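You operate a simulated robot arm through the tools that you are given. There is no shell and no other tool. Be economical: measure what you need, move in short steps, check, and stop when the job is done.

You are at the controls of a simulated two-armed robot. One attempt, no reset.

TASK
Refill the sugar tin with the rest of the sugar box.
Fine: lid off first; put the box back and the lid on again; leave the sweetener box alone. Set down upright: sugar box.

It is judged by the outcome, as a careful person would: the job done as asked, and still so three seconds after it is handed in. It fails if anything else is knocked over, pushed out of place, dropped, spilled or broken. A push-on lid holds only when it is set on centred and level and pressed home; a screw cap is set on level and turned clockwise until tight.

THE ROBOT
Two 6-joint arms with two-finger parallel grippers on one trunk, on a base that drives. Base frame: it is fixed to the floor where the robot stands at the start and does not move with it; the origin is under the middle of the robot, x ahead of it, y to its left, z up; the surface under the hand at the start is at about z = 0.9. Units: m, degrees, N and s.
The left shoulder is at the start at [0.28, 0.185, 1.105], the right one opposite. With the tool pointing down near the work surface each hand reaches from about 0.56 to 0.94 m from the robot's upright axis, wherever it stands, measured 20 degrees to its own side. Payload 1.57 kg a hand.
The tool frame of a hand sits at the grasp point between the pads (the TCP): z along the fingers, y along the line on which they close. The tips reach 0.03 m beyond it. The gripper opens to 0.08 m. The fingers are 0.017 m wide and 0.012 m thick; the gripper's body (0.04 by 0.082 m) begins 0.08 m behind the TCP.
Orientation is that of the tool frame in the base frame, as a unit quaternion [w, x, y, z]. With the fingers straight down and closing along the base's y, the tool's x points along the base's -x, its y along +y and its z along -z.

THE INTERFACE
- The arms move only by the tool play_rows. It takes "left_deltas", "right_deltas" or both (then of equal length, played together; a hand with none holds still); each is a list of rows, each a list of 3 entries, a list of its own where there are three numbers: the shift along the tool's x, y, z in units of 400 mm (1.0 is 400 mm), then the turn, a rotation vector about the tool's x, y, z in units of 180 degrees (1.0 is 180 degrees), then the finger opening in m, from 0 to 0.08. In form: [[[x, y, z], [wx, wy, wz], grip], ...]. A call has 1 to 10 rows; each row is the pose to reach, as a shift and turn from the pose commanded when the call began, along the tool's axes at that moment. A call with a number of a shift or a turn outside -1 to 1 is refused whole. Each row takes 0.2 s and may step no farther than 0.05 m and 8.6 degrees from the row before; otherwise, or with a gripper value out of range, the whole call is refused. A pose out of reach is approached as far as the arm can. The call stops where the force on the tool passes 40 N (or 10 N more than at its start, if that is more) or the arm is blocked; 0.2 s more then pass. The fingers move at their own pace (about 0.153 m/s each) and stop on an object; they squeeze with about 35 N. The grip force told is the motor's: it shows also when the fingers shut on nothing. Time passes only in rows, and 0.2 s behind the last, so rows that repeat a pose let the fingers close. The reply holds the time, the measured pose of the TCP, the force on the tool along the base axes, the opening and the grip force, in the units named above and with some noise, with the torque about the TCP (base axes, N m) and any sound that the robot's microphone picked up.
- Cameras (640 x 400 px; columns grow to the right, rows downward): "scene" is now at [0.2406, 0.0085, 1.5461]; the picture's right is [0.12, -0.99, 0.00], its down [-0.72, -0.09, -0.69] and it looks along [0.69, 0.09, -0.72] (base axes); focal length 243 px, centre (320, 200). "left" rides on the left gripper at [0.072, 0.007, -0.122] in its tool frame; the picture's right is [-0.09, 1.00, 0.00], its down [-0.84, -0.08, -0.54] and it looks along [-0.54, -0.05, 0.84] (tool axes); focal length 238 px, centre (320, 200). "right" rides on the right gripper at [0.072, -0.007, -0.122] in its tool frame; the picture's right is [0.09, 1.00, 0.00], its down [-0.84, 0.08, -0.54] and it looks along [-0.54, 0.05, 0.84] (tool axes); focal length 238 px, centre (320, 200). There is no depth. A picture from a camera that has moved, and an enlarged one, comes with that camera's place and axes in the base frame and with its lens.
- grab_frame(camera): a new picture of that camera. No time passes.
- lift_body(by): slides the trunk up (or, below 0, down) by that many m; the arms and the scene camera ride with it, the base frame stays. It gives what a move gives, with no picture.
- drive_base(legs): drives the robot by 1 to 6 legs, each [ahead, turn to the left] in m and degrees, along the robot's own axes; the way and the turn of a leg run together, so that a leg with both is an arc; at most 1.5 m and 180 degrees a leg. The arms and the cameras ride along, it lands a little off, and it stops where it bumps. It gives what a move gives.
- turn_head(pan, tilt): turns the head with the scene camera to pan (to the left, within 86 degrees either way) and tilt (down, from -29 to 69), counted from straight ahead of the robot. It gives what a move gives.
- close_up(camera, box): a new picture of the part [left, top, right, bottom] of that camera's present view, enlarged. No time passes.
- finish_job(): hands the job in; it is judged then, once.

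Go step by step. Nothing tells you exact positions but the pictures and the camera data: compare them with the known pose of the tool, close in by small moves and look again before you grip or let go. The budget is 120 turns and 88 pictures, counting those below and the enlarged ones. Unless the task says otherwise, let go and move clear before handing in, and close with one line.

The tools are called after "Request:" by a JSON object that holds its "api" and its "payload". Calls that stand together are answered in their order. play_rows: Moves the arms, as the interface text tells. Its arguments: {"type":"object","properties":{"left_deltas":{"type":"array","items":{"type":"array"}},"right_deltas":{"type":"array","items":{"type":"array"}}},"required":[]} The other tools are called the same way: lift_body (by) slides the trunk up or down; drive_base (legs) drives the base; turn_head (pan, tilt) turns the head that bears the scene camera; grab_frame (camera) takes a picture; close_up (camera, box) takes an enlarged picture of a part of a camera's view; finish_job () hands the job in.

At the start:

```text
time_s: 0.0
left_position: [0.5565, 0.1866, 1.3578]
left_tcp_rot: [0.0, 0.0, 1.0, 0.0]
left_force: [1.3, 0.3, 0.3]
left_moment: [0.0, 0.02, 0.01]
left_grip_width: 0.0802
left_grasp_force: 0.1
right_position: [0.5784, -0.1912, 1.3097]
right_tcp_rot: [-0.001, 0.0, 1.0, -0.001]
right_force: [0.3, 0.5, 0.1]
right_moment: [-0.01, 0.01, -0.01]
right_grip_width: 0.0802
right_grasp_force: 0.0
trunk travel left (down, up): [-0.8, 0.19]
robot x, y, heading: [0.0007, -0.0005, 0.3]
head pan, tilt: [7.1, 46.3]
```

scene: 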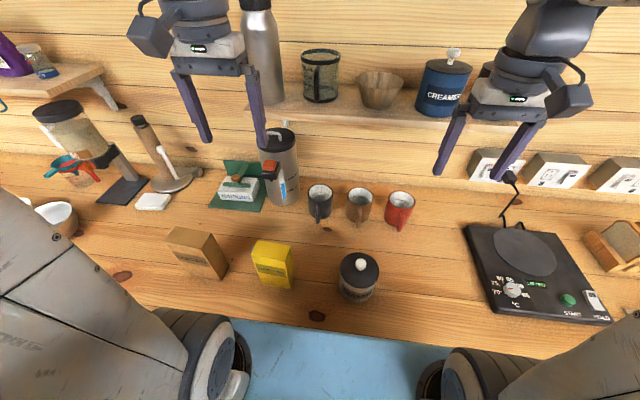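
right: 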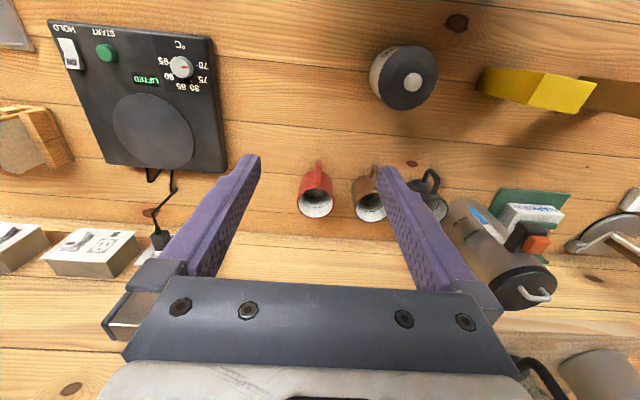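
left: 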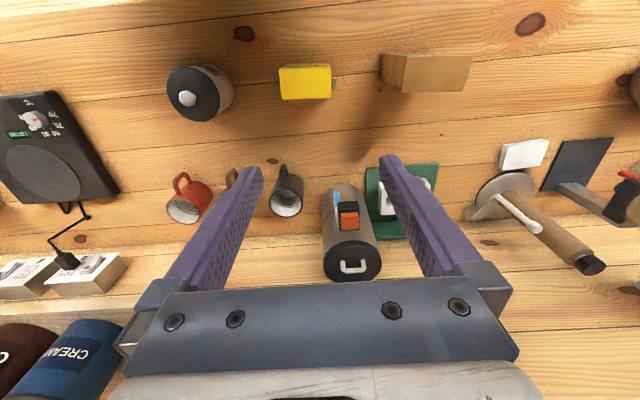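

I see a tin with a knobbed lid at front centre, and a yellow and a brown box to its left. I'll enlarge these to read the labels.

Request:
{"api": "close_up", "payload": {"camera": "scene", "box": [150, 210, 310, 310]}}

Request:
{"api": "close_up", "payload": {"camera": "scene", "box": [300, 230, 428, 310]}}

Request:
{"api": "close_up", "payload": {"camera": "left", "box": [140, 20, 500, 245]}}

```text
4.00 times, centred on (230, 260) of scene
camera zoom: at [0.2406, 0.0085, 1.5461], right [0.12, -0.99, 0.0], down [-0.72, -0.09, -0.69], along [0.69, 0.09, -0.72], focal length 971 px, centre (680, -40)
```

zoom: 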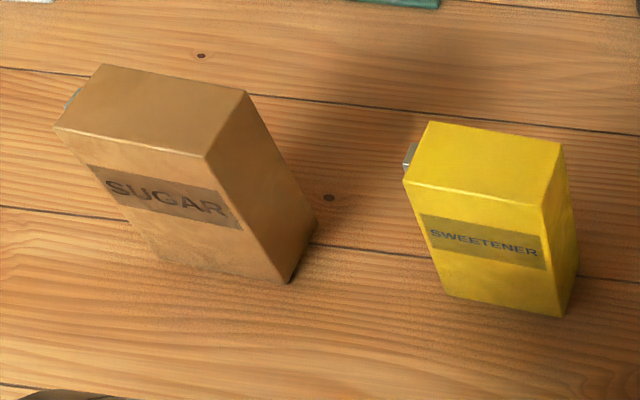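

```text
5.00 times, centred on (364, 270) of scene
camera zoom: at [0.2406, 0.0085, 1.5461], right [0.12, -0.99, 0.0], down [-0.72, -0.09, -0.69], along [0.69, 0.09, -0.72], focal length 1214 px, centre (100, -150)
```

zoom: 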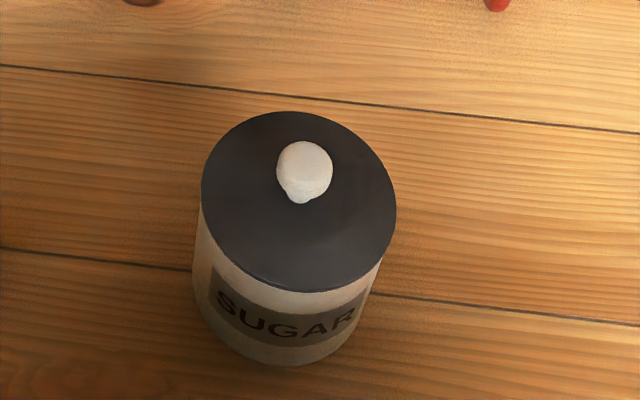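

```text
1.78 times, centred on (320, 132) of left
camera zoom: at [0.4821, 0.1923, 1.4792], right [0.09, 1.0, 0.0], down [0.84, -0.08, 0.54], along [0.54, -0.05, -0.84], focal length 424 px, centre (320, 320)
```

zoom: 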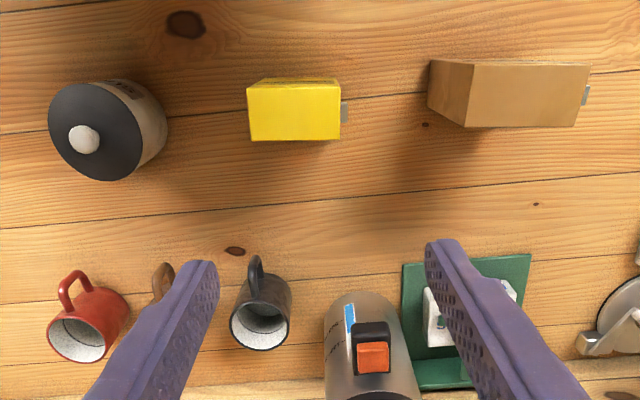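

The brown box is the sugar box, about 5×10×16 cm and centred near (0.543, 0.370). Its spout is on the +y side near the top. The tin is near (0.546, -0.052) with its knob at z≈1.02, which is too close to the robot. I'll back up 0.12 m so both arms can reach it.

Request:
{"api": "drive_base", "payload": {"legs": [[-0.12, 0]]}}

Request:
{"api": "grab_frame", "payload": {"camera": "right"}}

Request:
{"api": "grab_frame", "payload": {"camera": "scene"}}

```text
time_s: 1.2
left_position: [0.4318, 0.1859, 1.3565]
left_tcp_rot: [0.001, 0.0, 1.0, 0.0]
left_force: [-0.1, 0.3, -0.2]
left_moment: [0.0, 0.02, 0.01]
left_grip_width: 0.0798
left_grasp_force: 0.1
right_position: [0.4544, -0.1918, 1.31]
right_tcp_rot: [0.0, 0.001, 1.0, -0.001]
right_force: [0.2, -0.4, -0.6]
right_moment: [-0.01, 0.03, -0.02]
right_grip_width: 0.08
right_grasp_force: 0.0
trunk travel left (down, up): [-0.8, 0.19]
robot x, y, heading: [-0.1226, 0.0023, 0.0]
head pan, tilt: [7.1, 46.3]
```

```text
81 pictures are left
camera right: at [0.3823, -0.2001, 1.4314], right [-0.09, 1.0, 0.0], down [0.84, 0.08, 0.54], along [0.54, 0.05, -0.84], focal length 238 px, centre (320, 200)
```

right: 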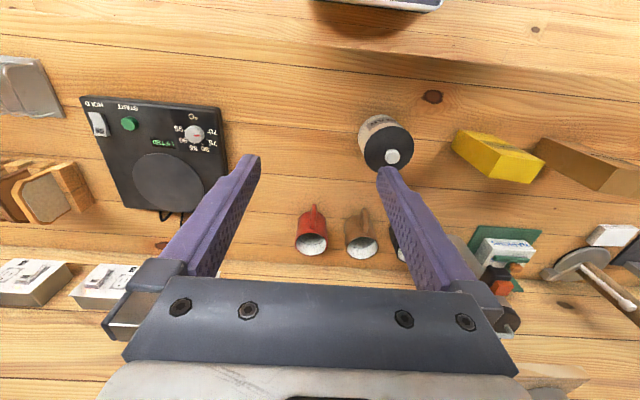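

```text
80 pictures are left
camera scene: at [0.1175, 0.0086, 1.5461], right [0.12, -0.99, 0.0], down [-0.72, -0.09, -0.69], along [0.69, 0.09, -0.72], focal length 243 px, centre (320, 200)
```

scene: 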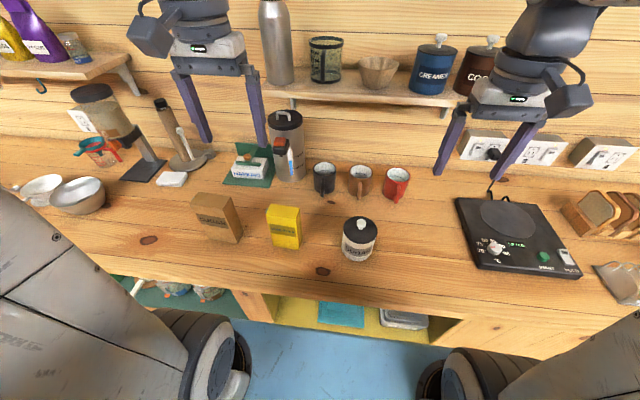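

The right-camera sightline puts the knob at about (0.543, -0.050). I'll bring the right hand above it.

Request:
{"api": "play_rows", "payload": {"right_deltas": [[[-0.037, 0.058, 0.079], [0, 0, 0], 0.08], [[-0.075, 0.117, 0.158], [0, 0, 0], 0.08], [[-0.112, 0.176, 0.237], [0, 0, 0], 0.08], [[-0.149, 0.235, 0.316], [0, 0, 0], 0.08], [[-0.187, 0.293, 0.395], [0, 0, 0], 0.07], [[-0.224, 0.352, 0.475], [0, 0, 0], 0.06], [[-0.224, 0.352, 0.475], [0, 0, 0], 0.06]]}}

Request:
{"api": "grab_frame", "payload": {"camera": "right"}}

Request:
{"api": "grab_frame", "payload": {"camera": "left"}}

```text
time_s: 2.9
left_position: [0.4312, 0.1871, 1.3561]
left_tcp_rot: [0.0, -0.001, 1.0, 0.0]
left_force: [0.7, -1.2, 0.3]
left_moment: [-0.03, 0.02, -0.01]
left_grip_width: 0.08
left_grasp_force: 0.1
right_position: [0.5447, -0.0513, 1.1186]
right_tcp_rot: [0.001, 0.0, 1.0, 0.0]
right_force: [0.2, -0.1, 0.3]
right_moment: [0.02, -0.01, 0.02]
right_grip_width: 0.0599
right_grasp_force: 0.0
trunk travel left (down, up): [-0.8, 0.19]
robot x, y, heading: [-0.122, -0.0005, -0.1]
head pan, tilt: [7.1, 46.3]
```

```text
79 pictures are left
camera right: at [0.472, -0.0606, 1.2399], right [-0.09, 1.0, 0.0], down [0.84, 0.08, 0.54], along [0.54, 0.05, -0.84], focal length 238 px, centre (320, 200)
```

right: 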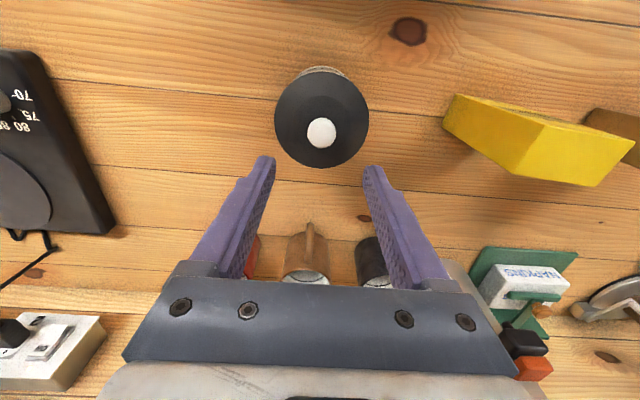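

```text
78 pictures are left
camera left: at [0.3588, 0.1929, 1.479], right [0.09, 1.0, 0.0], down [0.84, -0.08, 0.54], along [0.54, -0.05, -0.84], focal length 238 px, centre (320, 200)
```

left: 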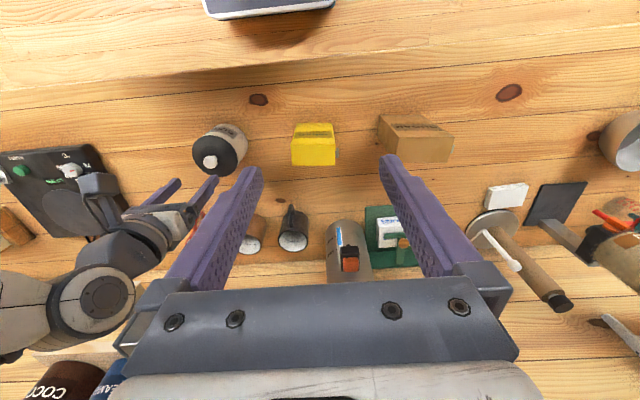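

By triangulation the knob is higher than I thought, near (0.531, -0.054, 1.043). I'll shift over it, go partway down and look again.

Request:
{"api": "play_rows", "payload": {"right_deltas": [[[0.032, -0.006, 0.0], [0, 0, 0], 0.06], [[0.032, -0.006, 0.05], [0, 0, 0], 0.06], [[0.032, -0.006, 0.1], [0, 0, 0], 0.06], [[0.032, -0.006, 0.1], [0, 0, 0], 0.06]]}}

Request:
{"api": "grab_frame", "payload": {"camera": "right"}}

Request:
{"api": "close_up", "payload": {"camera": "scene", "box": [300, 180, 428, 260]}}

Request:
{"api": "close_up", "payload": {"camera": "left", "box": [150, 100, 278, 180]}}

```text
time_s: 3.9
left_position: [0.4308, 0.1877, 1.3569]
left_tcp_rot: [-0.001, 0.0, 1.0, 0.0]
left_force: [0.1, 1.1, -1.1]
left_moment: [0.03, 0.0, 0.01]
left_grip_width: 0.0799
left_grasp_force: 0.0
right_position: [0.5313, -0.0531, 1.0796]
right_tcp_rot: [0.0, 0.0, 1.0, 0.001]
right_force: [0.1, 0.7, 0.2]
right_moment: [-0.01, 0.02, -0.01]
right_grip_width: 0.0598
right_grasp_force: 0.0
trunk travel left (down, up): [-0.8, 0.19]
robot x, y, heading: [-0.1205, 0.0016, 0.3]
head pan, tilt: [7.1, 46.3]
```

```text
77 pictures are left
camera right: at [0.458, -0.0625, 1.2014], right [-0.09, 1.0, 0.0], down [0.84, 0.08, 0.54], along [0.54, 0.05, -0.84], focal length 238 px, centre (320, 200)
```

right: 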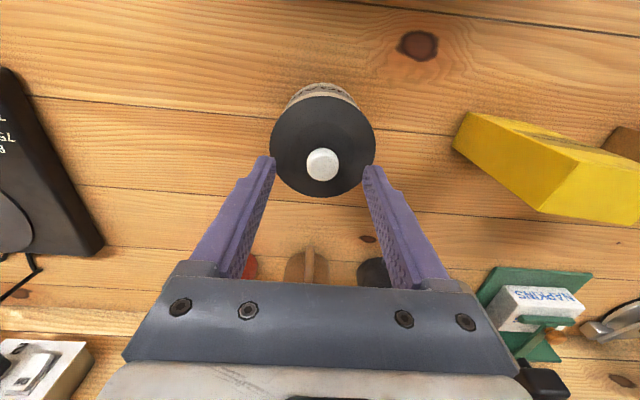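

```text
5.00 times, centred on (364, 220) of scene
camera zoom: at [0.1173, 0.0086, 1.5461], right [0.12, -0.99, 0.0], down [-0.72, -0.09, -0.69], along [0.69, 0.09, -0.72], focal length 1214 px, centre (100, 100)
```

zoom: 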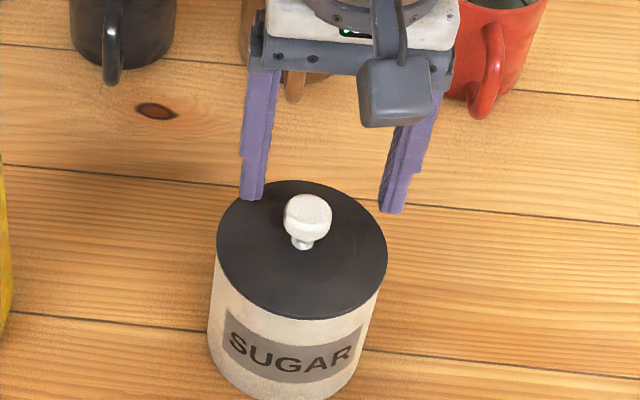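

```text
5.00 times, centred on (214, 140) of left
camera zoom: at [0.3586, 0.1927, 1.4791], right [0.09, 1.0, 0.0], down [0.84, -0.08, 0.54], along [0.54, -0.05, -0.84], focal length 1192 px, centre (850, 500)
```

zoom: 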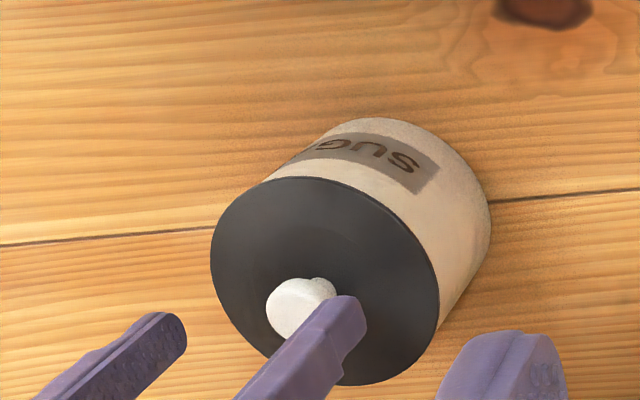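

The hand is aligned with the knob to about 1 mm. The knob head is at about z 1.04 and the lid at about 1.01. I'll go down to TCP z≈1.047 and close.

Request:
{"api": "play_rows", "payload": {"right_deltas": [[[0, 0.002, 0.04], [0, 0, 0], 0.06], [[0, 0.002, 0.082], [0, 0, 0], 0.06], [[0, 0.002, 0.082], [0, 0, 0], 0.0], [[0, 0.002, 0.082], [0, 0, 0], 0.0], [[0, 0.002, 0.082], [0, 0, 0], 0.0]]}}

Request:
{"api": "close_up", "payload": {"camera": "scene", "box": [300, 180, 428, 260]}}

```text
time_s: 5.0
left_position: [0.4315, 0.1874, 1.3568]
left_tcp_rot: [0.0, 0.001, 1.0, 0.0]
left_force: [-0.2, 0.0, -0.1]
left_moment: [-0.01, -0.02, 0.0]
left_grip_width: 0.0797
left_grasp_force: 0.0
right_position: [0.5319, -0.0532, 1.0467]
right_tcp_rot: [0.001, 0.0, 1.0, 0.0]
right_force: [-0.5, -0.2, -0.7]
right_moment: [0.0, 0.04, 0.01]
right_grip_width: 0.0236
right_grasp_force: 35.5
trunk travel left (down, up): [-0.8, 0.19]
robot x, y, heading: [-0.123, 0.0012, 0.1]
head pan, tilt: [7.1, 46.3]
heard: snap
```

```text
5.00 times, centred on (364, 220) of scene
camera zoom: at [0.1171, 0.0086, 1.5461], right [0.12, -0.99, 0.0], down [-0.72, -0.09, -0.69], along [0.69, 0.09, -0.72], focal length 1214 px, centre (100, 100)
```

zoom: 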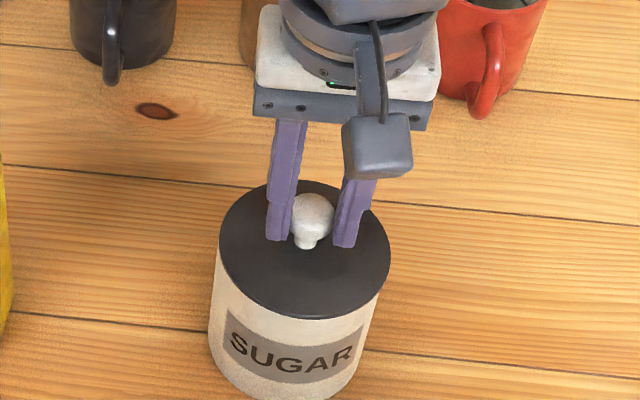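

The knob is gripped at 24 mm wide. Next I'll lift the lid straight up slowly.

Request:
{"api": "play_rows", "payload": {"right_deltas": [[[0, 0, -0.01], [0, 0, 0], 0.0], [[0, 0, -0.02], [0, 0, 0], 0.0], [[0, 0, -0.04], [0, 0, 0], 0.0], [[0, 0, -0.07], [0, 0, 0], 0.0], [[0, 0, -0.12], [0, 0, 0], 0.0], [[0, 0, -0.2], [0, 0, 0], 0.0]]}}

Request:
{"api": "grab_frame", "payload": {"camera": "scene"}}

```text
time_s: 6.5
left_position: [0.4326, 0.1868, 1.356]
left_tcp_rot: [0.0, -0.001, 1.0, 0.0]
left_force: [-0.4, 0.3, 0.3]
left_moment: [-0.02, 0.01, -0.03]
left_grip_width: 0.0798
left_grasp_force: 0.0
right_position: [0.5314, -0.0513, 1.1267]
right_tcp_rot: [-0.001, 0.0, 1.0, 0.0]
right_force: [0.5, 0.2, -0.1]
right_moment: [-0.02, -0.01, 0.01]
right_grip_width: 0.0
right_grasp_force: 21.2
trunk travel left (down, up): [-0.8, 0.19]
robot x, y, heading: [-0.1185, 0.0011, 0.0]
head pan, tilt: [7.1, 46.3]
```

```text
73 pictures are left
camera scene: at [0.1173, 0.0087, 1.5461], right [0.12, -0.99, 0.0], down [-0.72, -0.09, -0.69], along [0.69, 0.09, -0.72], focal length 243 px, centre (320, 200)
```

scene: 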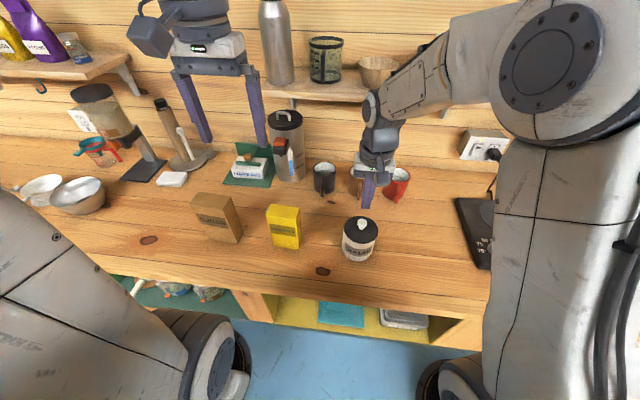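

The fingers slipped off the knob. I'll look at the tin up close.

Request:
{"api": "close_up", "payload": {"camera": "scene", "box": [328, 205, 392, 265]}}

Request:
{"api": "close_up", "payload": {"camera": "right", "box": [240, 60, 400, 180]}}

```text
6.67 times, centred on (360, 235) of scene
camera zoom: at [0.1173, 0.0087, 1.5461], right [0.12, -0.99, 0.0], down [-0.72, -0.09, -0.69], along [0.69, 0.09, -0.72], focal length 1619 px, centre (53, -33)
```

zoom: 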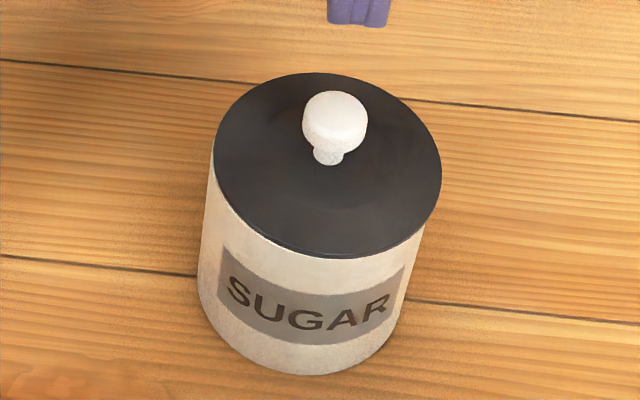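

```text
3.33 times, centred on (320, 120) of right
camera zoom: at [0.4591, -0.0597, 1.2488], right [-0.09, 1.0, 0.0], down [0.84, 0.08, 0.54], along [0.54, 0.05, -0.84], focal length 794 px, centre (320, 467)
```

zoom: 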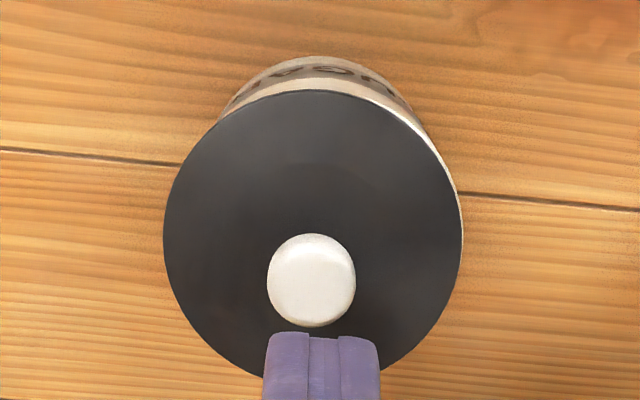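

The lid is still seated: top at about z 1.015, knob head about 24 mm across. I'll regrip as low as I can and pull in very small steps while reading the force.

Request:
{"api": "play_rows", "payload": {"right_deltas": [[[0, -0.004, 0.1], [0, 0, 0], 0.05], [[0, -0.004, 0.2], [0, 0, 0], 0.05], [[0, -0.004, 0.203], [0, 0, 0], 0.05], [[0, -0.004, 0.206], [0, 0, 0], 0.05]]}}

Request:
{"api": "close_up", "payload": {"camera": "right", "box": [240, 100, 400, 220]}}

```text
time_s: 7.5
left_position: [0.4313, 0.1863, 1.3587]
left_tcp_rot: [0.0, 0.0, 1.0, 0.001]
left_force: [-0.4, 0.3, -0.6]
left_moment: [0.0, 0.01, 0.0]
left_grip_width: 0.0801
left_grasp_force: 0.0
right_position: [0.5312, -0.0535, 1.0441]
right_tcp_rot: [0.0, 0.0, 1.0, 0.0]
right_force: [0.1, -0.3, 0.5]
right_moment: [0.02, 0.05, -0.04]
right_grip_width: 0.05
right_grasp_force: 0.0
trunk travel left (down, up): [-0.8, 0.19]
robot x, y, heading: [-0.121, 0.0002, 0.1]
head pan, tilt: [7.1, 46.3]
```

```text
3.33 times, centred on (320, 160) of right
camera zoom: at [0.4583, -0.0629, 1.1657], right [-0.09, 1.0, 0.0], down [0.84, 0.08, 0.54], along [0.54, 0.05, -0.84], focal length 794 px, centre (320, 333)
```

zoom: 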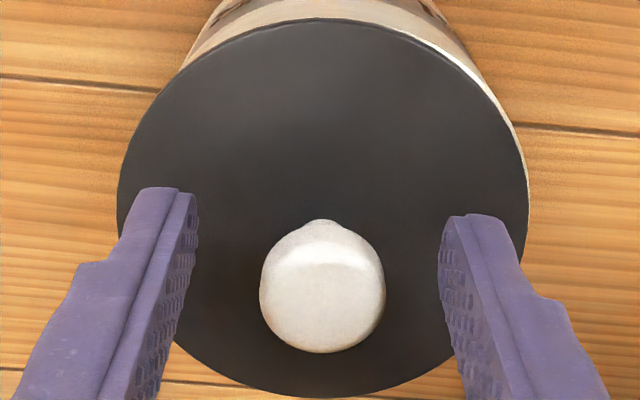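

There is no contact yet and the lid is a little lower than estimated. I'll go 3.5 mm further down, grip, and pull gently.

Request:
{"api": "play_rows", "payload": {"right_deltas": [[[0, 0, 0.009], [0, 0, 0], 0.05], [[0, 0, 0.009], [0, 0, 0], 0.0], [[0, 0, 0.009], [0, 0, 0], 0.0], [[0, 0, 0.007], [0, 0, 0], 0.0], [[0, 0, 0.005], [0, 0, 0], 0.0]]}}

```text
time_s: 8.7
left_position: [0.4308, 0.1856, 1.3567]
left_tcp_rot: [0.0, 0.0, 1.0, 0.0]
left_force: [1.0, -0.5, 0.1]
left_moment: [-0.05, 0.02, 0.0]
left_grip_width: 0.0799
left_grasp_force: 0.1
right_position: [0.5306, -0.054, 1.0417]
right_tcp_rot: [0.0, 0.001, 1.0, -0.001]
right_force: [-0.3, -0.8, -0.7]
right_moment: [0.01, 0.03, 0.0]
right_grip_width: 0.0243
right_grasp_force: 34.9
trunk travel left (down, up): [-0.8, 0.19]
robot x, y, heading: [-0.1234, -0.0005, 0.1]
head pan, tilt: [7.1, 46.3]
```

Request:
{"api": "play_rows", "payload": {"right_deltas": [[[0, 0, -0.005], [0, 0, 0], 0.0], [[0, 0, -0.01], [0, 0, 0], 0.0]]}}

Request:
{"api": "close_up", "payload": {"camera": "scene", "box": [328, 205, 392, 265]}}

```text
time_s: 9.2
left_position: [0.4327, 0.1869, 1.3582]
left_tcp_rot: [-0.001, 0.0, 1.0, 0.0]
left_force: [0.1, 0.2, -1.0]
left_moment: [0.0, 0.01, -0.01]
left_grip_width: 0.0799
left_grasp_force: 0.0
right_position: [0.531, -0.0527, 1.0467]
right_tcp_rot: [0.0, 0.0, 1.0, 0.0]
right_force: [0.1, 0.4, 0.6]
right_moment: [0.02, 0.02, 0.0]
right_grip_width: 0.0242
right_grasp_force: 34.8
trunk travel left (down, up): [-0.8, 0.19]
robot x, y, heading: [-0.1204, 0.0039, -0.3]
head pan, tilt: [7.1, 46.3]
```

```text
6.67 times, centred on (360, 235) of scene
camera zoom: at [0.1171, 0.0086, 1.5461], right [0.12, -0.99, 0.0], down [-0.72, -0.09, -0.69], along [0.69, 0.09, -0.72], focal length 1619 px, centre (53, -33)
```

zoom: 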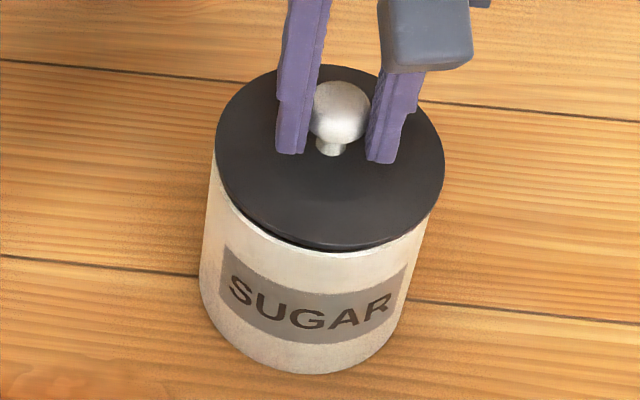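

The lid is rising with the grip, so I'll keep the lift slow.

Request:
{"api": "play_rows", "payload": {"right_deltas": [[[0, 0, -0.006], [0, 0, 0], 0.0], [[0, 0, -0.012], [0, 0, 0], 0.0], [[0, 0, -0.018], [0, 0, 0], 0.0], [[0, 0, -0.025], [0, 0, 0], 0.0], [[0, 0, -0.032], [0, 0, 0], 0.0], [[0, 0, -0.04], [0, 0, 0], 0.0], [[0, 0, -0.048], [0, 0, 0], 0.0], [[0, 0, -0.058], [0, 0, 0], 0.0], [[0, 0, -0.068], [0, 0, 0], 0.0], [[0, 0, -0.08], [0, 0, 0], 0.0]]}}

Request:
{"api": "close_up", "payload": {"camera": "scene", "box": [328, 195, 392, 265]}}

```text
time_s: 11.4
left_position: [0.4332, 0.186, 1.3556]
left_tcp_rot: [0.0, 0.0, 1.0, 0.0]
left_force: [0.4, -0.4, -0.3]
left_moment: [-0.02, -0.03, 0.0]
left_grip_width: 0.0798
left_grasp_force: 0.0
right_position: [0.531, -0.0529, 1.0786]
right_tcp_rot: [-0.001, -0.001, 1.0, 0.0]
right_force: [0.6, -0.3, 0.1]
right_moment: [0.04, -0.04, 0.0]
right_grip_width: 0.0237
right_grasp_force: 34.9
trunk travel left (down, up): [-0.8, 0.19]
robot x, y, heading: [-0.1238, -0.0002, 0.0]
head pan, tilt: [7.1, 46.3]
```

```text
5.71 times, centred on (360, 230) of scene
camera zoom: at [0.1171, 0.0086, 1.5461], right [0.12, -0.99, 0.0], down [-0.72, -0.09, -0.69], along [0.69, 0.09, -0.72], focal length 1388 px, centre (91, 29)
```

zoom: 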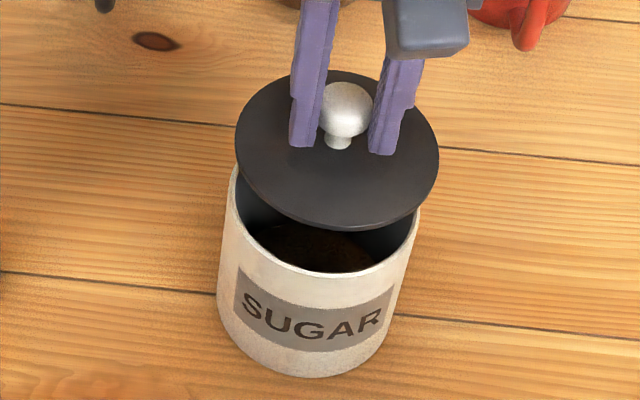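

The lid is off and held. I'll carry it up and to the right, out of the way.

Request:
{"api": "play_rows", "payload": {"right_deltas": [[[0, 0, -0.04], [0, 0, 0], 0.0], [[0, 0, -0.09], [0, 0, 0], 0.0], [[0, 0, -0.15], [0, 0, 0], 0.0], [[0, -0.05, -0.2], [0, 0, 0], 0.0], [[0.01, -0.12, -0.22], [0, 0, 0], 0.0], [[0.02, -0.2, -0.25], [0, 0, 0], 0.0], [[0.03, -0.28, -0.25], [0, 0, 0], 0.0], [[0.04, -0.36, -0.25], [0, 0, 0], 0.0], [[0.05, -0.44, -0.25], [0, 0, 0], 0.0], [[0.05, -0.5, -0.25], [0, 0, 0], 0.0]]}}

Request:
{"api": "play_rows", "payload": {"right_deltas": [[[0, -0.06, 0], [0, 0, 0], 0.0], [[0, -0.12, 0], [0, 0, 0], 0.0], [[0, -0.18, 0], [0, 0, 0], 0.0], [[0, -0.22, 0], [0, 0, 0], 0.0], [[0, -0.24, 0], [0, 0, 0], 0.0]]}}

Request:
{"api": "grab_frame", "payload": {"camera": "scene"}}

Request:
{"api": "grab_frame", "payload": {"camera": "right"}}

Request:
{"api": "close_up", "payload": {"camera": "left", "box": [180, 80, 500, 280]}}

```text
time_s: 13.7
left_position: [0.4316, 0.187, 1.3563]
left_tcp_rot: [0.0, 0.001, 1.0, 0.0]
left_force: [0.2, -0.2, -0.2]
left_moment: [0.0, 0.01, 0.01]
left_grip_width: 0.0799
left_grasp_force: 0.0
right_position: [0.5117, -0.2537, 1.1798]
right_tcp_rot: [0.001, -0.001, 1.0, 0.0]
right_force: [-1.1, 1.4, -0.5]
right_moment: [0.02, 0.0, 0.02]
right_grip_width: 0.0237
right_grasp_force: 35.1
trunk travel left (down, up): [-0.8, 0.19]
robot x, y, heading: [-0.1236, 0.0021, -0.1]
head pan, tilt: [7.1, 46.3]
```

```text
time_s: 14.8
left_position: [0.4307, 0.1854, 1.3579]
left_tcp_rot: [0.001, 0.0, 1.0, 0.001]
left_force: [0.7, 0.8, 0.1]
left_moment: [-0.01, -0.02, -0.01]
left_grip_width: 0.0802
left_grasp_force: 0.1
right_position: [0.5115, -0.3506, 1.1795]
right_tcp_rot: [0.0, -0.001, 1.0, 0.0]
right_force: [0.3, 0.0, -0.1]
right_moment: [0.0, -0.01, 0.04]
right_grip_width: 0.0236
right_grasp_force: 34.6
trunk travel left (down, up): [-0.8, 0.19]
robot x, y, heading: [-0.1226, -0.0013, 0.0]
head pan, tilt: [7.1, 46.3]
```

```text
67 pictures are left
camera scene: at [0.1171, 0.0085, 1.5461], right [0.12, -0.99, 0.0], down [-0.72, -0.09, -0.69], along [0.69, 0.09, -0.72], focal length 243 px, centre (320, 200)
```

scene: 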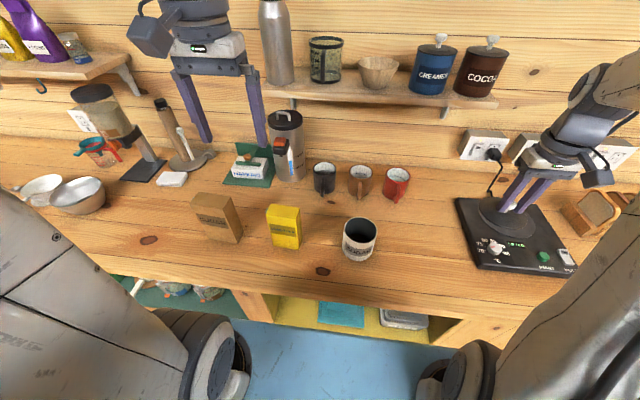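

```text
66 pictures are left
camera right: at [0.4384, -0.3592, 1.3006], right [-0.09, 1.0, 0.0], down [0.84, 0.08, 0.54], along [0.54, 0.05, -0.84], focal length 238 px, centre (320, 200)
```

right: 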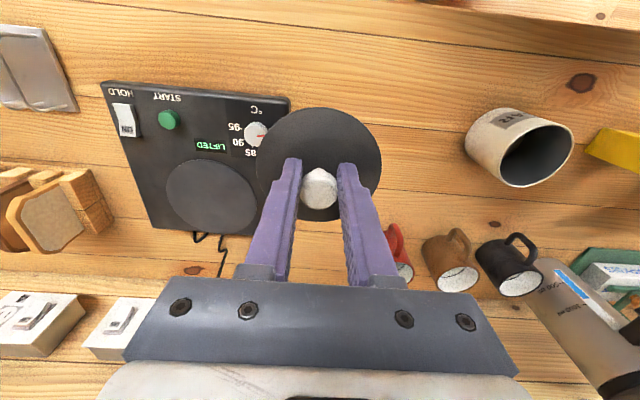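

```text
2.00 times, centred on (340, 180) of left
camera zoom: at [0.3585, 0.1926, 1.4792], right [0.09, 1.0, 0.0], down [0.84, -0.08, 0.54], along [0.54, -0.05, -0.84], focal length 477 px, centre (280, 240)
```

zoom: 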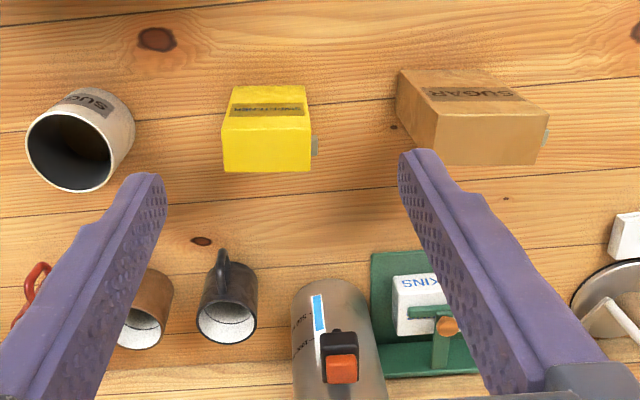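

The lid is held clear. Now I'll measure the sugar box more precisely.

Request:
{"api": "close_up", "payload": {"camera": "scene", "box": [180, 180, 308, 260]}}

Request:
{"api": "close_up", "payload": {"camera": "left", "box": [360, 100, 488, 180]}}

```text
5.00 times, centred on (244, 220) of scene
camera zoom: at [0.1171, 0.0085, 1.5461], right [0.12, -0.99, 0.0], down [-0.72, -0.09, -0.69], along [0.69, 0.09, -0.72], focal length 1214 px, centre (700, 100)
```

zoom: 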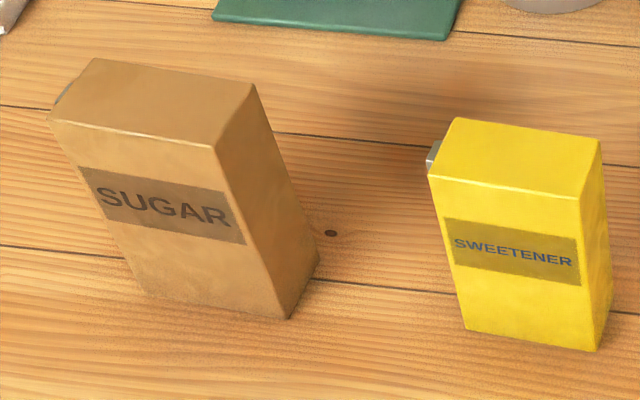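

```text
5.00 times, centred on (424, 140) of left
camera zoom: at [0.3585, 0.1926, 1.4792], right [0.09, 1.0, 0.0], down [0.84, -0.08, 0.54], along [0.54, -0.05, -0.84], focal length 1192 px, centre (-200, 500)
```

zoom: 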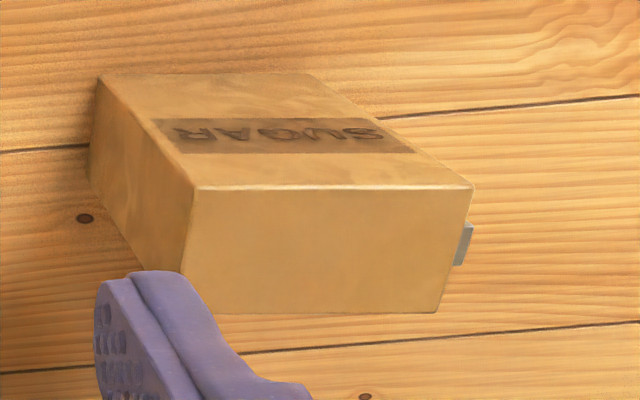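

The box top is at z≈1.08 and centred at about (0.529, 0.360). It is turned about -4° and the table is at z≈0.92. I'll move the left hand over it while yawing so the fingers close across its thin side.

Request:
{"api": "play_rows", "payload": {"left_deltas": [[[-0.018, 0.03, 0], [0, 0, -0.043], 0.08], [[-0.036, 0.06, 0], [0, 0, -0.086], 0.08], [[-0.054, 0.09, 0], [0, 0, -0.129], 0.08], [[-0.072, 0.12, 0], [0, 0, -0.172], 0.08], [[-0.09, 0.15, 0], [0, 0, -0.215], 0.08], [[-0.108, 0.18, 0], [0, 0, -0.258], 0.08], [[-0.126, 0.21, 0], [0, 0, -0.301], 0.08], [[-0.144, 0.24, 0], [0, 0, -0.344], 0.08], [[-0.162, 0.27, 0], [0, 0, -0.387], 0.08], [[-0.18, 0.3, 0], [0, 0, -0.43], 0.08]]}}

Request:
{"api": "grab_frame", "payload": {"camera": "left"}}

```text
time_s: 17.1
left_position: [0.5041, 0.3051, 1.3562]
left_tcp_rot: [0.0, -0.626, 0.78, 0.0]
left_force: [-0.3, 0.4, 0.2]
left_moment: [-0.03, 0.0, 0.01]
left_grip_width: 0.0801
left_grasp_force: 0.1
right_position: [0.5113, -0.3506, 1.1788]
right_tcp_rot: [0.0, -0.001, 1.0, 0.001]
right_force: [-0.3, 0.1, 0.0]
right_moment: [0.0, 0.02, -0.01]
right_grip_width: 0.0233
right_grasp_force: 34.9
trunk travel left (down, up): [-0.8, 0.19]
robot x, y, heading: [-0.125, -0.0002, 0.1]
head pan, tilt: [7.1, 46.3]
```

```text
62 pictures are left
camera left: at [0.4814, 0.2366, 1.4778], right [-0.95, 0.3, 0.0], down [0.26, 0.8, 0.54], along [0.16, 0.52, -0.84], focal length 238 px, centre (320, 200)
```

left: 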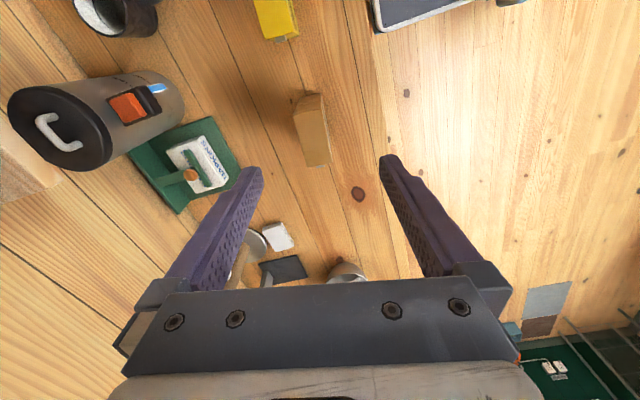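

Now I'll finish the yaw, lean the hand 20° so the fingers point toward the spout side, and come to the pre-grasp point.

Request:
{"api": "play_rows", "payload": {"left_deltas": [[[0.001, -0.01, 0.09], [-0.0016, -0.022, -0.0096], 0.08], [[0.003, -0.02, 0.19], [-0.0033, -0.044, -0.0192], 0.08], [[0.005, -0.034, 0.29], [-0.005, -0.067, -0.0288], 0.08], [[0.006, -0.045, 0.39], [-0.0066, -0.089, -0.0384], 0.08], [[0.008, -0.056, 0.4975], [-0.0083, -0.111, -0.048], 0.08], [[0.008, -0.056, 0.4975], [-0.0083, -0.111, -0.048], 0.08]]}}

Request:
{"api": "grab_frame", "payload": {"camera": "left"}}

Request:
{"api": "close_up", "payload": {"camera": "scene", "box": [180, 100, 340, 260]}}

```text
time_s: 18.4
left_position: [0.5209, 0.2998, 1.1564]
left_tcp_rot: [0.127, -0.673, 0.719, 0.119]
left_force: [-0.3, -0.8, -0.1]
left_moment: [0.02, 0.0, -0.03]
left_grip_width: 0.0799
left_grasp_force: 0.0
right_position: [0.5107, -0.3506, 1.1792]
right_tcp_rot: [0.0, 0.0, 1.0, 0.0]
right_force: [-0.3, 0.5, -0.1]
right_moment: [-0.01, 0.04, 0.02]
right_grip_width: 0.0232
right_grasp_force: 34.6
trunk travel left (down, up): [-0.8, 0.19]
robot x, y, heading: [-0.1221, -0.0011, 0.1]
head pan, tilt: [7.1, 46.3]
```

```text
61 pictures are left
camera left: at [0.5065, 0.19, 1.2463], right [-0.99, 0.15, 0.03], down [0.12, 0.59, 0.8], along [0.1, 0.79, -0.6], focal length 238 px, centre (320, 200)
```

left: 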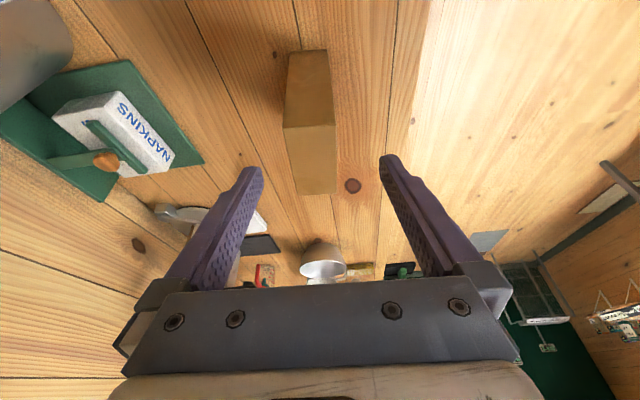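

```text
2.50 times, centred on (260, 180) of scene
camera zoom: at [0.1174, 0.0086, 1.5461], right [0.12, -0.99, 0.0], down [-0.72, -0.09, -0.69], along [0.69, 0.09, -0.72], focal length 607 px, centre (470, 250)
```

zoom: 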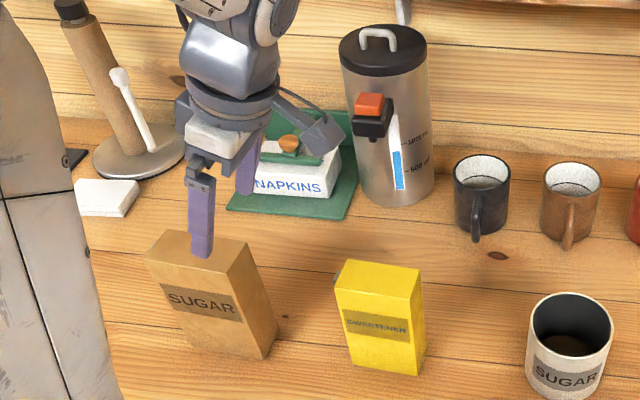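

The box's mid-plane is about 8 mm to the +x side of the hand. I'll correct for that and slide in 14 cm along the fingers.

Request:
{"api": "play_rows", "payload": {"left_deltas": [[[0, -0.019, 0.0], [0, 0, 0], 0.08], [[0, -0.019, 0.07], [0, 0, 0], 0.08], [[0, -0.019, 0.14], [0, 0, 0], 0.08], [[0, -0.019, 0.18], [0, 0, 0], 0.08], [[0, -0.019, 0.18], [0, 0, 0], 0.08]]}}

Request:
{"api": "grab_frame", "payload": {"camera": "left"}}

Request:
{"api": "close_up", "payload": {"camera": "scene", "box": [180, 120, 308, 260]}}

```text
time_s: 19.6
left_position: [0.5331, 0.3222, 1.089]
left_tcp_rot: [0.127, -0.673, 0.719, 0.119]
left_force: [0.4, 0.3, 0.5]
left_moment: [-0.02, 0.0, 0.01]
left_grip_width: 0.0802
left_grasp_force: 0.1
right_position: [0.5119, -0.3482, 1.179]
right_tcp_rot: [0.0, 0.0, 1.0, 0.0]
right_force: [0.9, 0.8, 0.2]
right_moment: [0.01, -0.02, -0.02]
right_grip_width: 0.0232
right_grasp_force: 34.9
trunk travel left (down, up): [-0.8, 0.19]
robot x, y, heading: [-0.1206, -0.0019, 0.2]
head pan, tilt: [7.1, 46.3]
```

```text
59 pictures are left
camera left: at [0.5181, 0.214, 1.1793], right [-0.99, 0.15, 0.03], down [0.12, 0.59, 0.8], along [0.1, 0.79, -0.6], focal length 238 px, centre (320, 200)
```

left: 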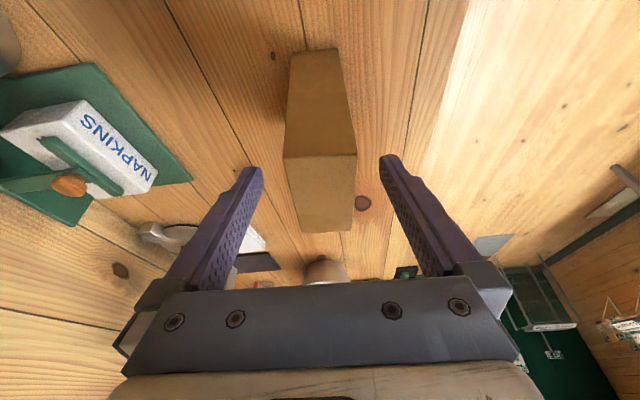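

```text
2.86 times, centred on (244, 190) of scene
camera zoom: at [0.1172, 0.0086, 1.5461], right [0.12, -0.99, 0.0], down [-0.72, -0.09, -0.69], along [0.69, 0.09, -0.72], focal length 694 px, centre (537, 229)
```

zoom: 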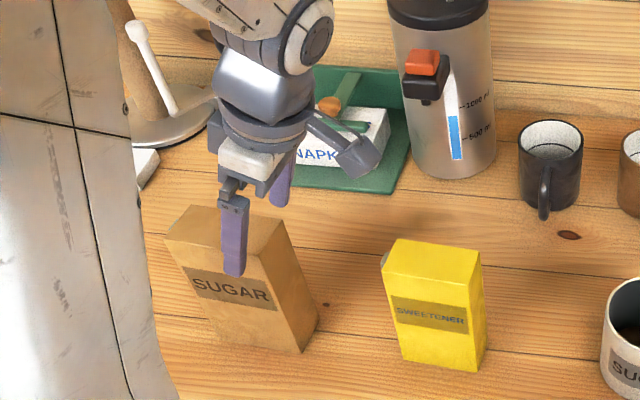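

The box is now centred between the fingers. I'll go in another 6.5 cm and close.

Request:
{"api": "play_rows", "payload": {"left_deltas": [[[0, 0, 0.08], [0, 0, 0], 0.08], [[0, 0, 0.162], [0, 0, 0], 0.08], [[0, 0, 0.162], [0, 0, 0], 0.06], [[0, 0, 0.162], [0, 0, 0], 0.02], [[0, 0, 0.162], [0, 0, 0], 0.0], [[0, 0, 0.162], [0, 0, 0], 0.0]]}}

Request:
{"api": "grab_frame", "payload": {"camera": "left"}}

Request:
{"api": "close_up", "payload": {"camera": "scene", "box": [180, 120, 308, 260]}}

```text
time_s: 21.1
left_position: [0.5319, 0.3456, 1.0303]
left_tcp_rot: [0.127, -0.673, 0.719, 0.117]
left_force: [-0.5, 0.3, 2.7]
left_moment: [0.02, -0.08, -0.01]
left_grip_width: 0.0493
left_grasp_force: 35.6
right_position: [0.5113, -0.3503, 1.1793]
right_tcp_rot: [-0.001, 0.0, 1.0, 0.0]
right_force: [0.3, -1.0, -0.2]
right_moment: [-0.01, 0.03, -0.04]
right_grip_width: 0.0233
right_grasp_force: 35.1
trunk travel left (down, up): [-0.8, 0.19]
robot x, y, heading: [-0.1221, -0.0019, -0.0]
head pan, tilt: [7.1, 46.3]
```

```text
57 pictures are left
camera left: at [0.5177, 0.236, 1.1189], right [-0.99, 0.15, 0.03], down [0.12, 0.59, 0.8], along [0.1, 0.79, -0.6], focal length 238 px, centre (320, 200)
```

left: 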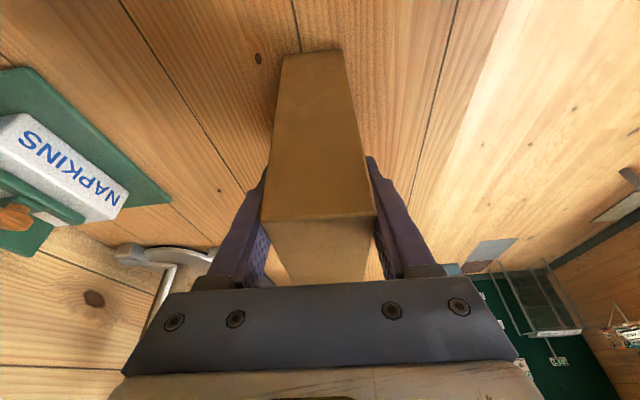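

```text
2.86 times, centred on (244, 190) of scene
camera zoom: at [0.117, 0.0085, 1.5461], right [0.12, -0.99, 0.0], down [-0.72, -0.09, -0.69], along [0.69, 0.09, -0.72], focal length 694 px, centre (537, 229)
```

zoom: 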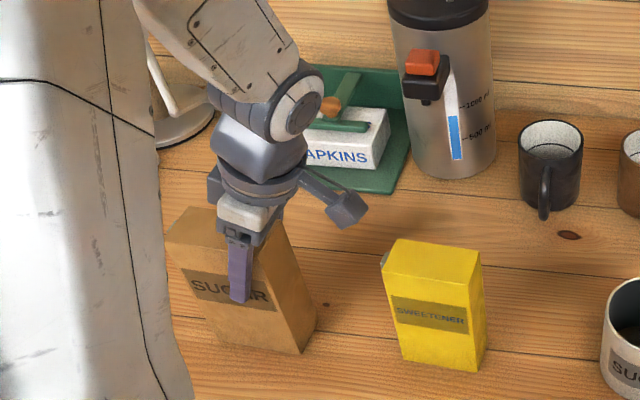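

The box is gripped at 49 mm. I'll lift it straight up 16 cm.

Request:
{"api": "play_rows", "payload": {"left_deltas": [[[-0.017, 0, -0.047], [0, 0, 0], 0.0], [[-0.034, 0, -0.094], [0, 0, 0], 0.0], [[-0.068, 0, -0.188], [0, 0, 0], 0.0], [[-0.102, 0, -0.282], [0, 0, 0], 0.0], [[-0.136, 0, -0.376], [0, 0, 0], 0.0], [[-0.136, 0, -0.376], [0, 0, 0], 0.0]]}}

Request:
{"api": "grab_frame", "payload": {"camera": "scene"}}

Request:
{"api": "grab_frame", "payload": {"camera": "left"}}

```text
time_s: 22.4
left_position: [0.5347, 0.3434, 1.189]
left_tcp_rot: [0.127, -0.673, 0.719, 0.119]
left_force: [0.5, 0.7, -0.7]
left_moment: [-0.05, -0.05, -0.01]
left_grip_width: 0.0491
left_grasp_force: 35.0
right_position: [0.5101, -0.3507, 1.1779]
right_tcp_rot: [0.0, 0.0, 1.0, 0.0]
right_force: [-0.3, 0.2, -0.2]
right_moment: [-0.02, 0.01, 0.01]
right_grip_width: 0.0231
right_grasp_force: 35.4
trunk travel left (down, up): [-0.8, 0.19]
robot x, y, heading: [-0.1182, -0.003, -0.3]
head pan, tilt: [7.1, 46.3]
```

```text
55 pictures are left
camera scene: at [0.117, 0.0086, 1.5461], right [0.12, -0.99, 0.0], down [-0.72, -0.09, -0.69], along [0.69, 0.09, -0.72], focal length 243 px, centre (320, 200)
```

scene: 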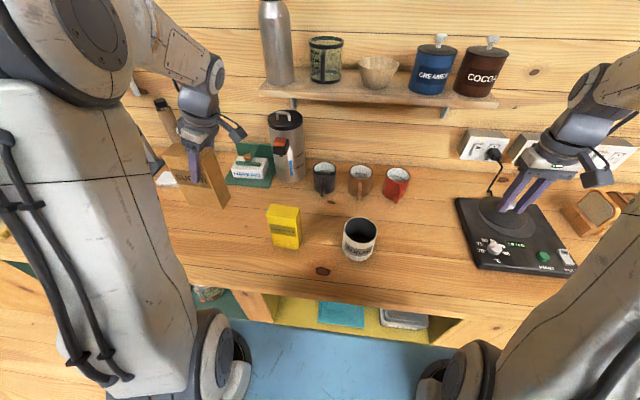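

```text
54 pictures are left
camera left: at [0.5191, 0.2348, 1.2804], right [-0.99, 0.15, 0.03], down [0.12, 0.59, 0.8], along [0.1, 0.79, -0.6], focal length 238 px, centre (320, 200)
```

left: 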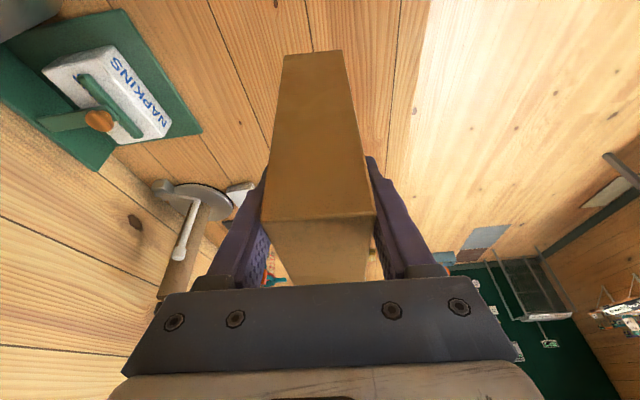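

The box is held firmly and hasn't rotated. While pouring, the wrist must stay clear of the sweetener box, so I'll bring the hand in diagonally from the robot side. Backing up another 8 cm gives the arm room.

Request:
{"api": "drive_base", "payload": {"legs": [[-0.08, 0]]}}

```text
time_s: 23.5
left_position: [0.4558, 0.3432, 1.1895]
left_tcp_rot: [0.127, -0.673, 0.719, 0.119]
left_force: [0.0, -0.8, -1.9]
left_moment: [-0.04, 0.03, 0.0]
left_grip_width: 0.0492
left_grasp_force: 35.2
right_position: [0.4312, -0.3505, 1.1788]
right_tcp_rot: [0.001, 0.0, 1.0, 0.0]
right_force: [1.2, 0.4, -0.2]
right_moment: [0.05, 0.03, -0.02]
right_grip_width: 0.0229
right_grasp_force: 34.6
trunk travel left (down, up): [-0.8, 0.19]
robot x, y, heading: [-0.2066, 0.0014, -0.2]
head pan, tilt: [7.1, 46.3]
```

Request:
{"api": "play_rows", "payload": {"left_deltas": [[[-0.0255, 0, -0.0705], [0, 0, 0], 0.0], [[0.0522, -0.0288, -0.0985], [0, 0, 0], 0.0], [[0.1299, -0.0576, -0.1265], [0, 0, 0], 0.0], [[0.2076, -0.0864, -0.1545], [0, 0, 0], 0.0], [[0.2853, -0.1152, -0.1825], [0, 0, 0], 0.0], [[0.363, -0.144, -0.2105], [0, 0, 0], 0.0], [[0.4407, -0.1728, -0.2385], [0, 0, 0], 0.0], [[0.5184, -0.2016, -0.2665], [0, 0, 0], 0.0], [[0.5961, -0.2304, -0.2945], [0, 0, 0], 0.0], [[0.6738, -0.2592, -0.3225], [0, 0, 0], 0.0]]}}

Request:
{"api": "grab_frame", "payload": {"camera": "scene"}}

```text
time_s: 25.7
left_position: [0.5383, 0.0395, 1.2202]
left_tcp_rot: [0.127, -0.673, 0.719, 0.118]
left_force: [0.7, 0.0, -1.3]
left_moment: [-0.06, -0.02, 0.01]
left_grip_width: 0.0492
left_grasp_force: 35.2
right_position: [0.4305, -0.351, 1.1797]
right_tcp_rot: [-0.001, 0.0, 1.0, 0.0]
right_force: [0.3, 0.4, -0.4]
right_moment: [-0.02, 0.02, 0.03]
right_grip_width: 0.0227
right_grasp_force: 35.2
trunk travel left (down, up): [-0.8, 0.19]
robot x, y, heading: [-0.2036, 0.0011, 0.0]
head pan, tilt: [7.1, 46.3]
```

```text
53 pictures are left
camera scene: at [0.0367, 0.0085, 1.5461], right [0.12, -0.99, 0.0], down [-0.72, -0.09, -0.69], along [0.69, 0.09, -0.72], focal length 243 px, centre (320, 200)
```

scene: 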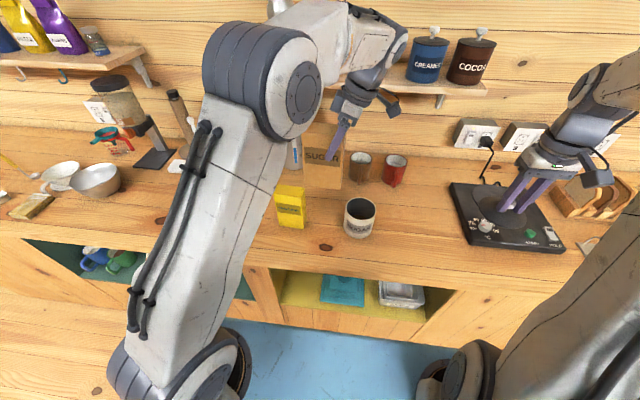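

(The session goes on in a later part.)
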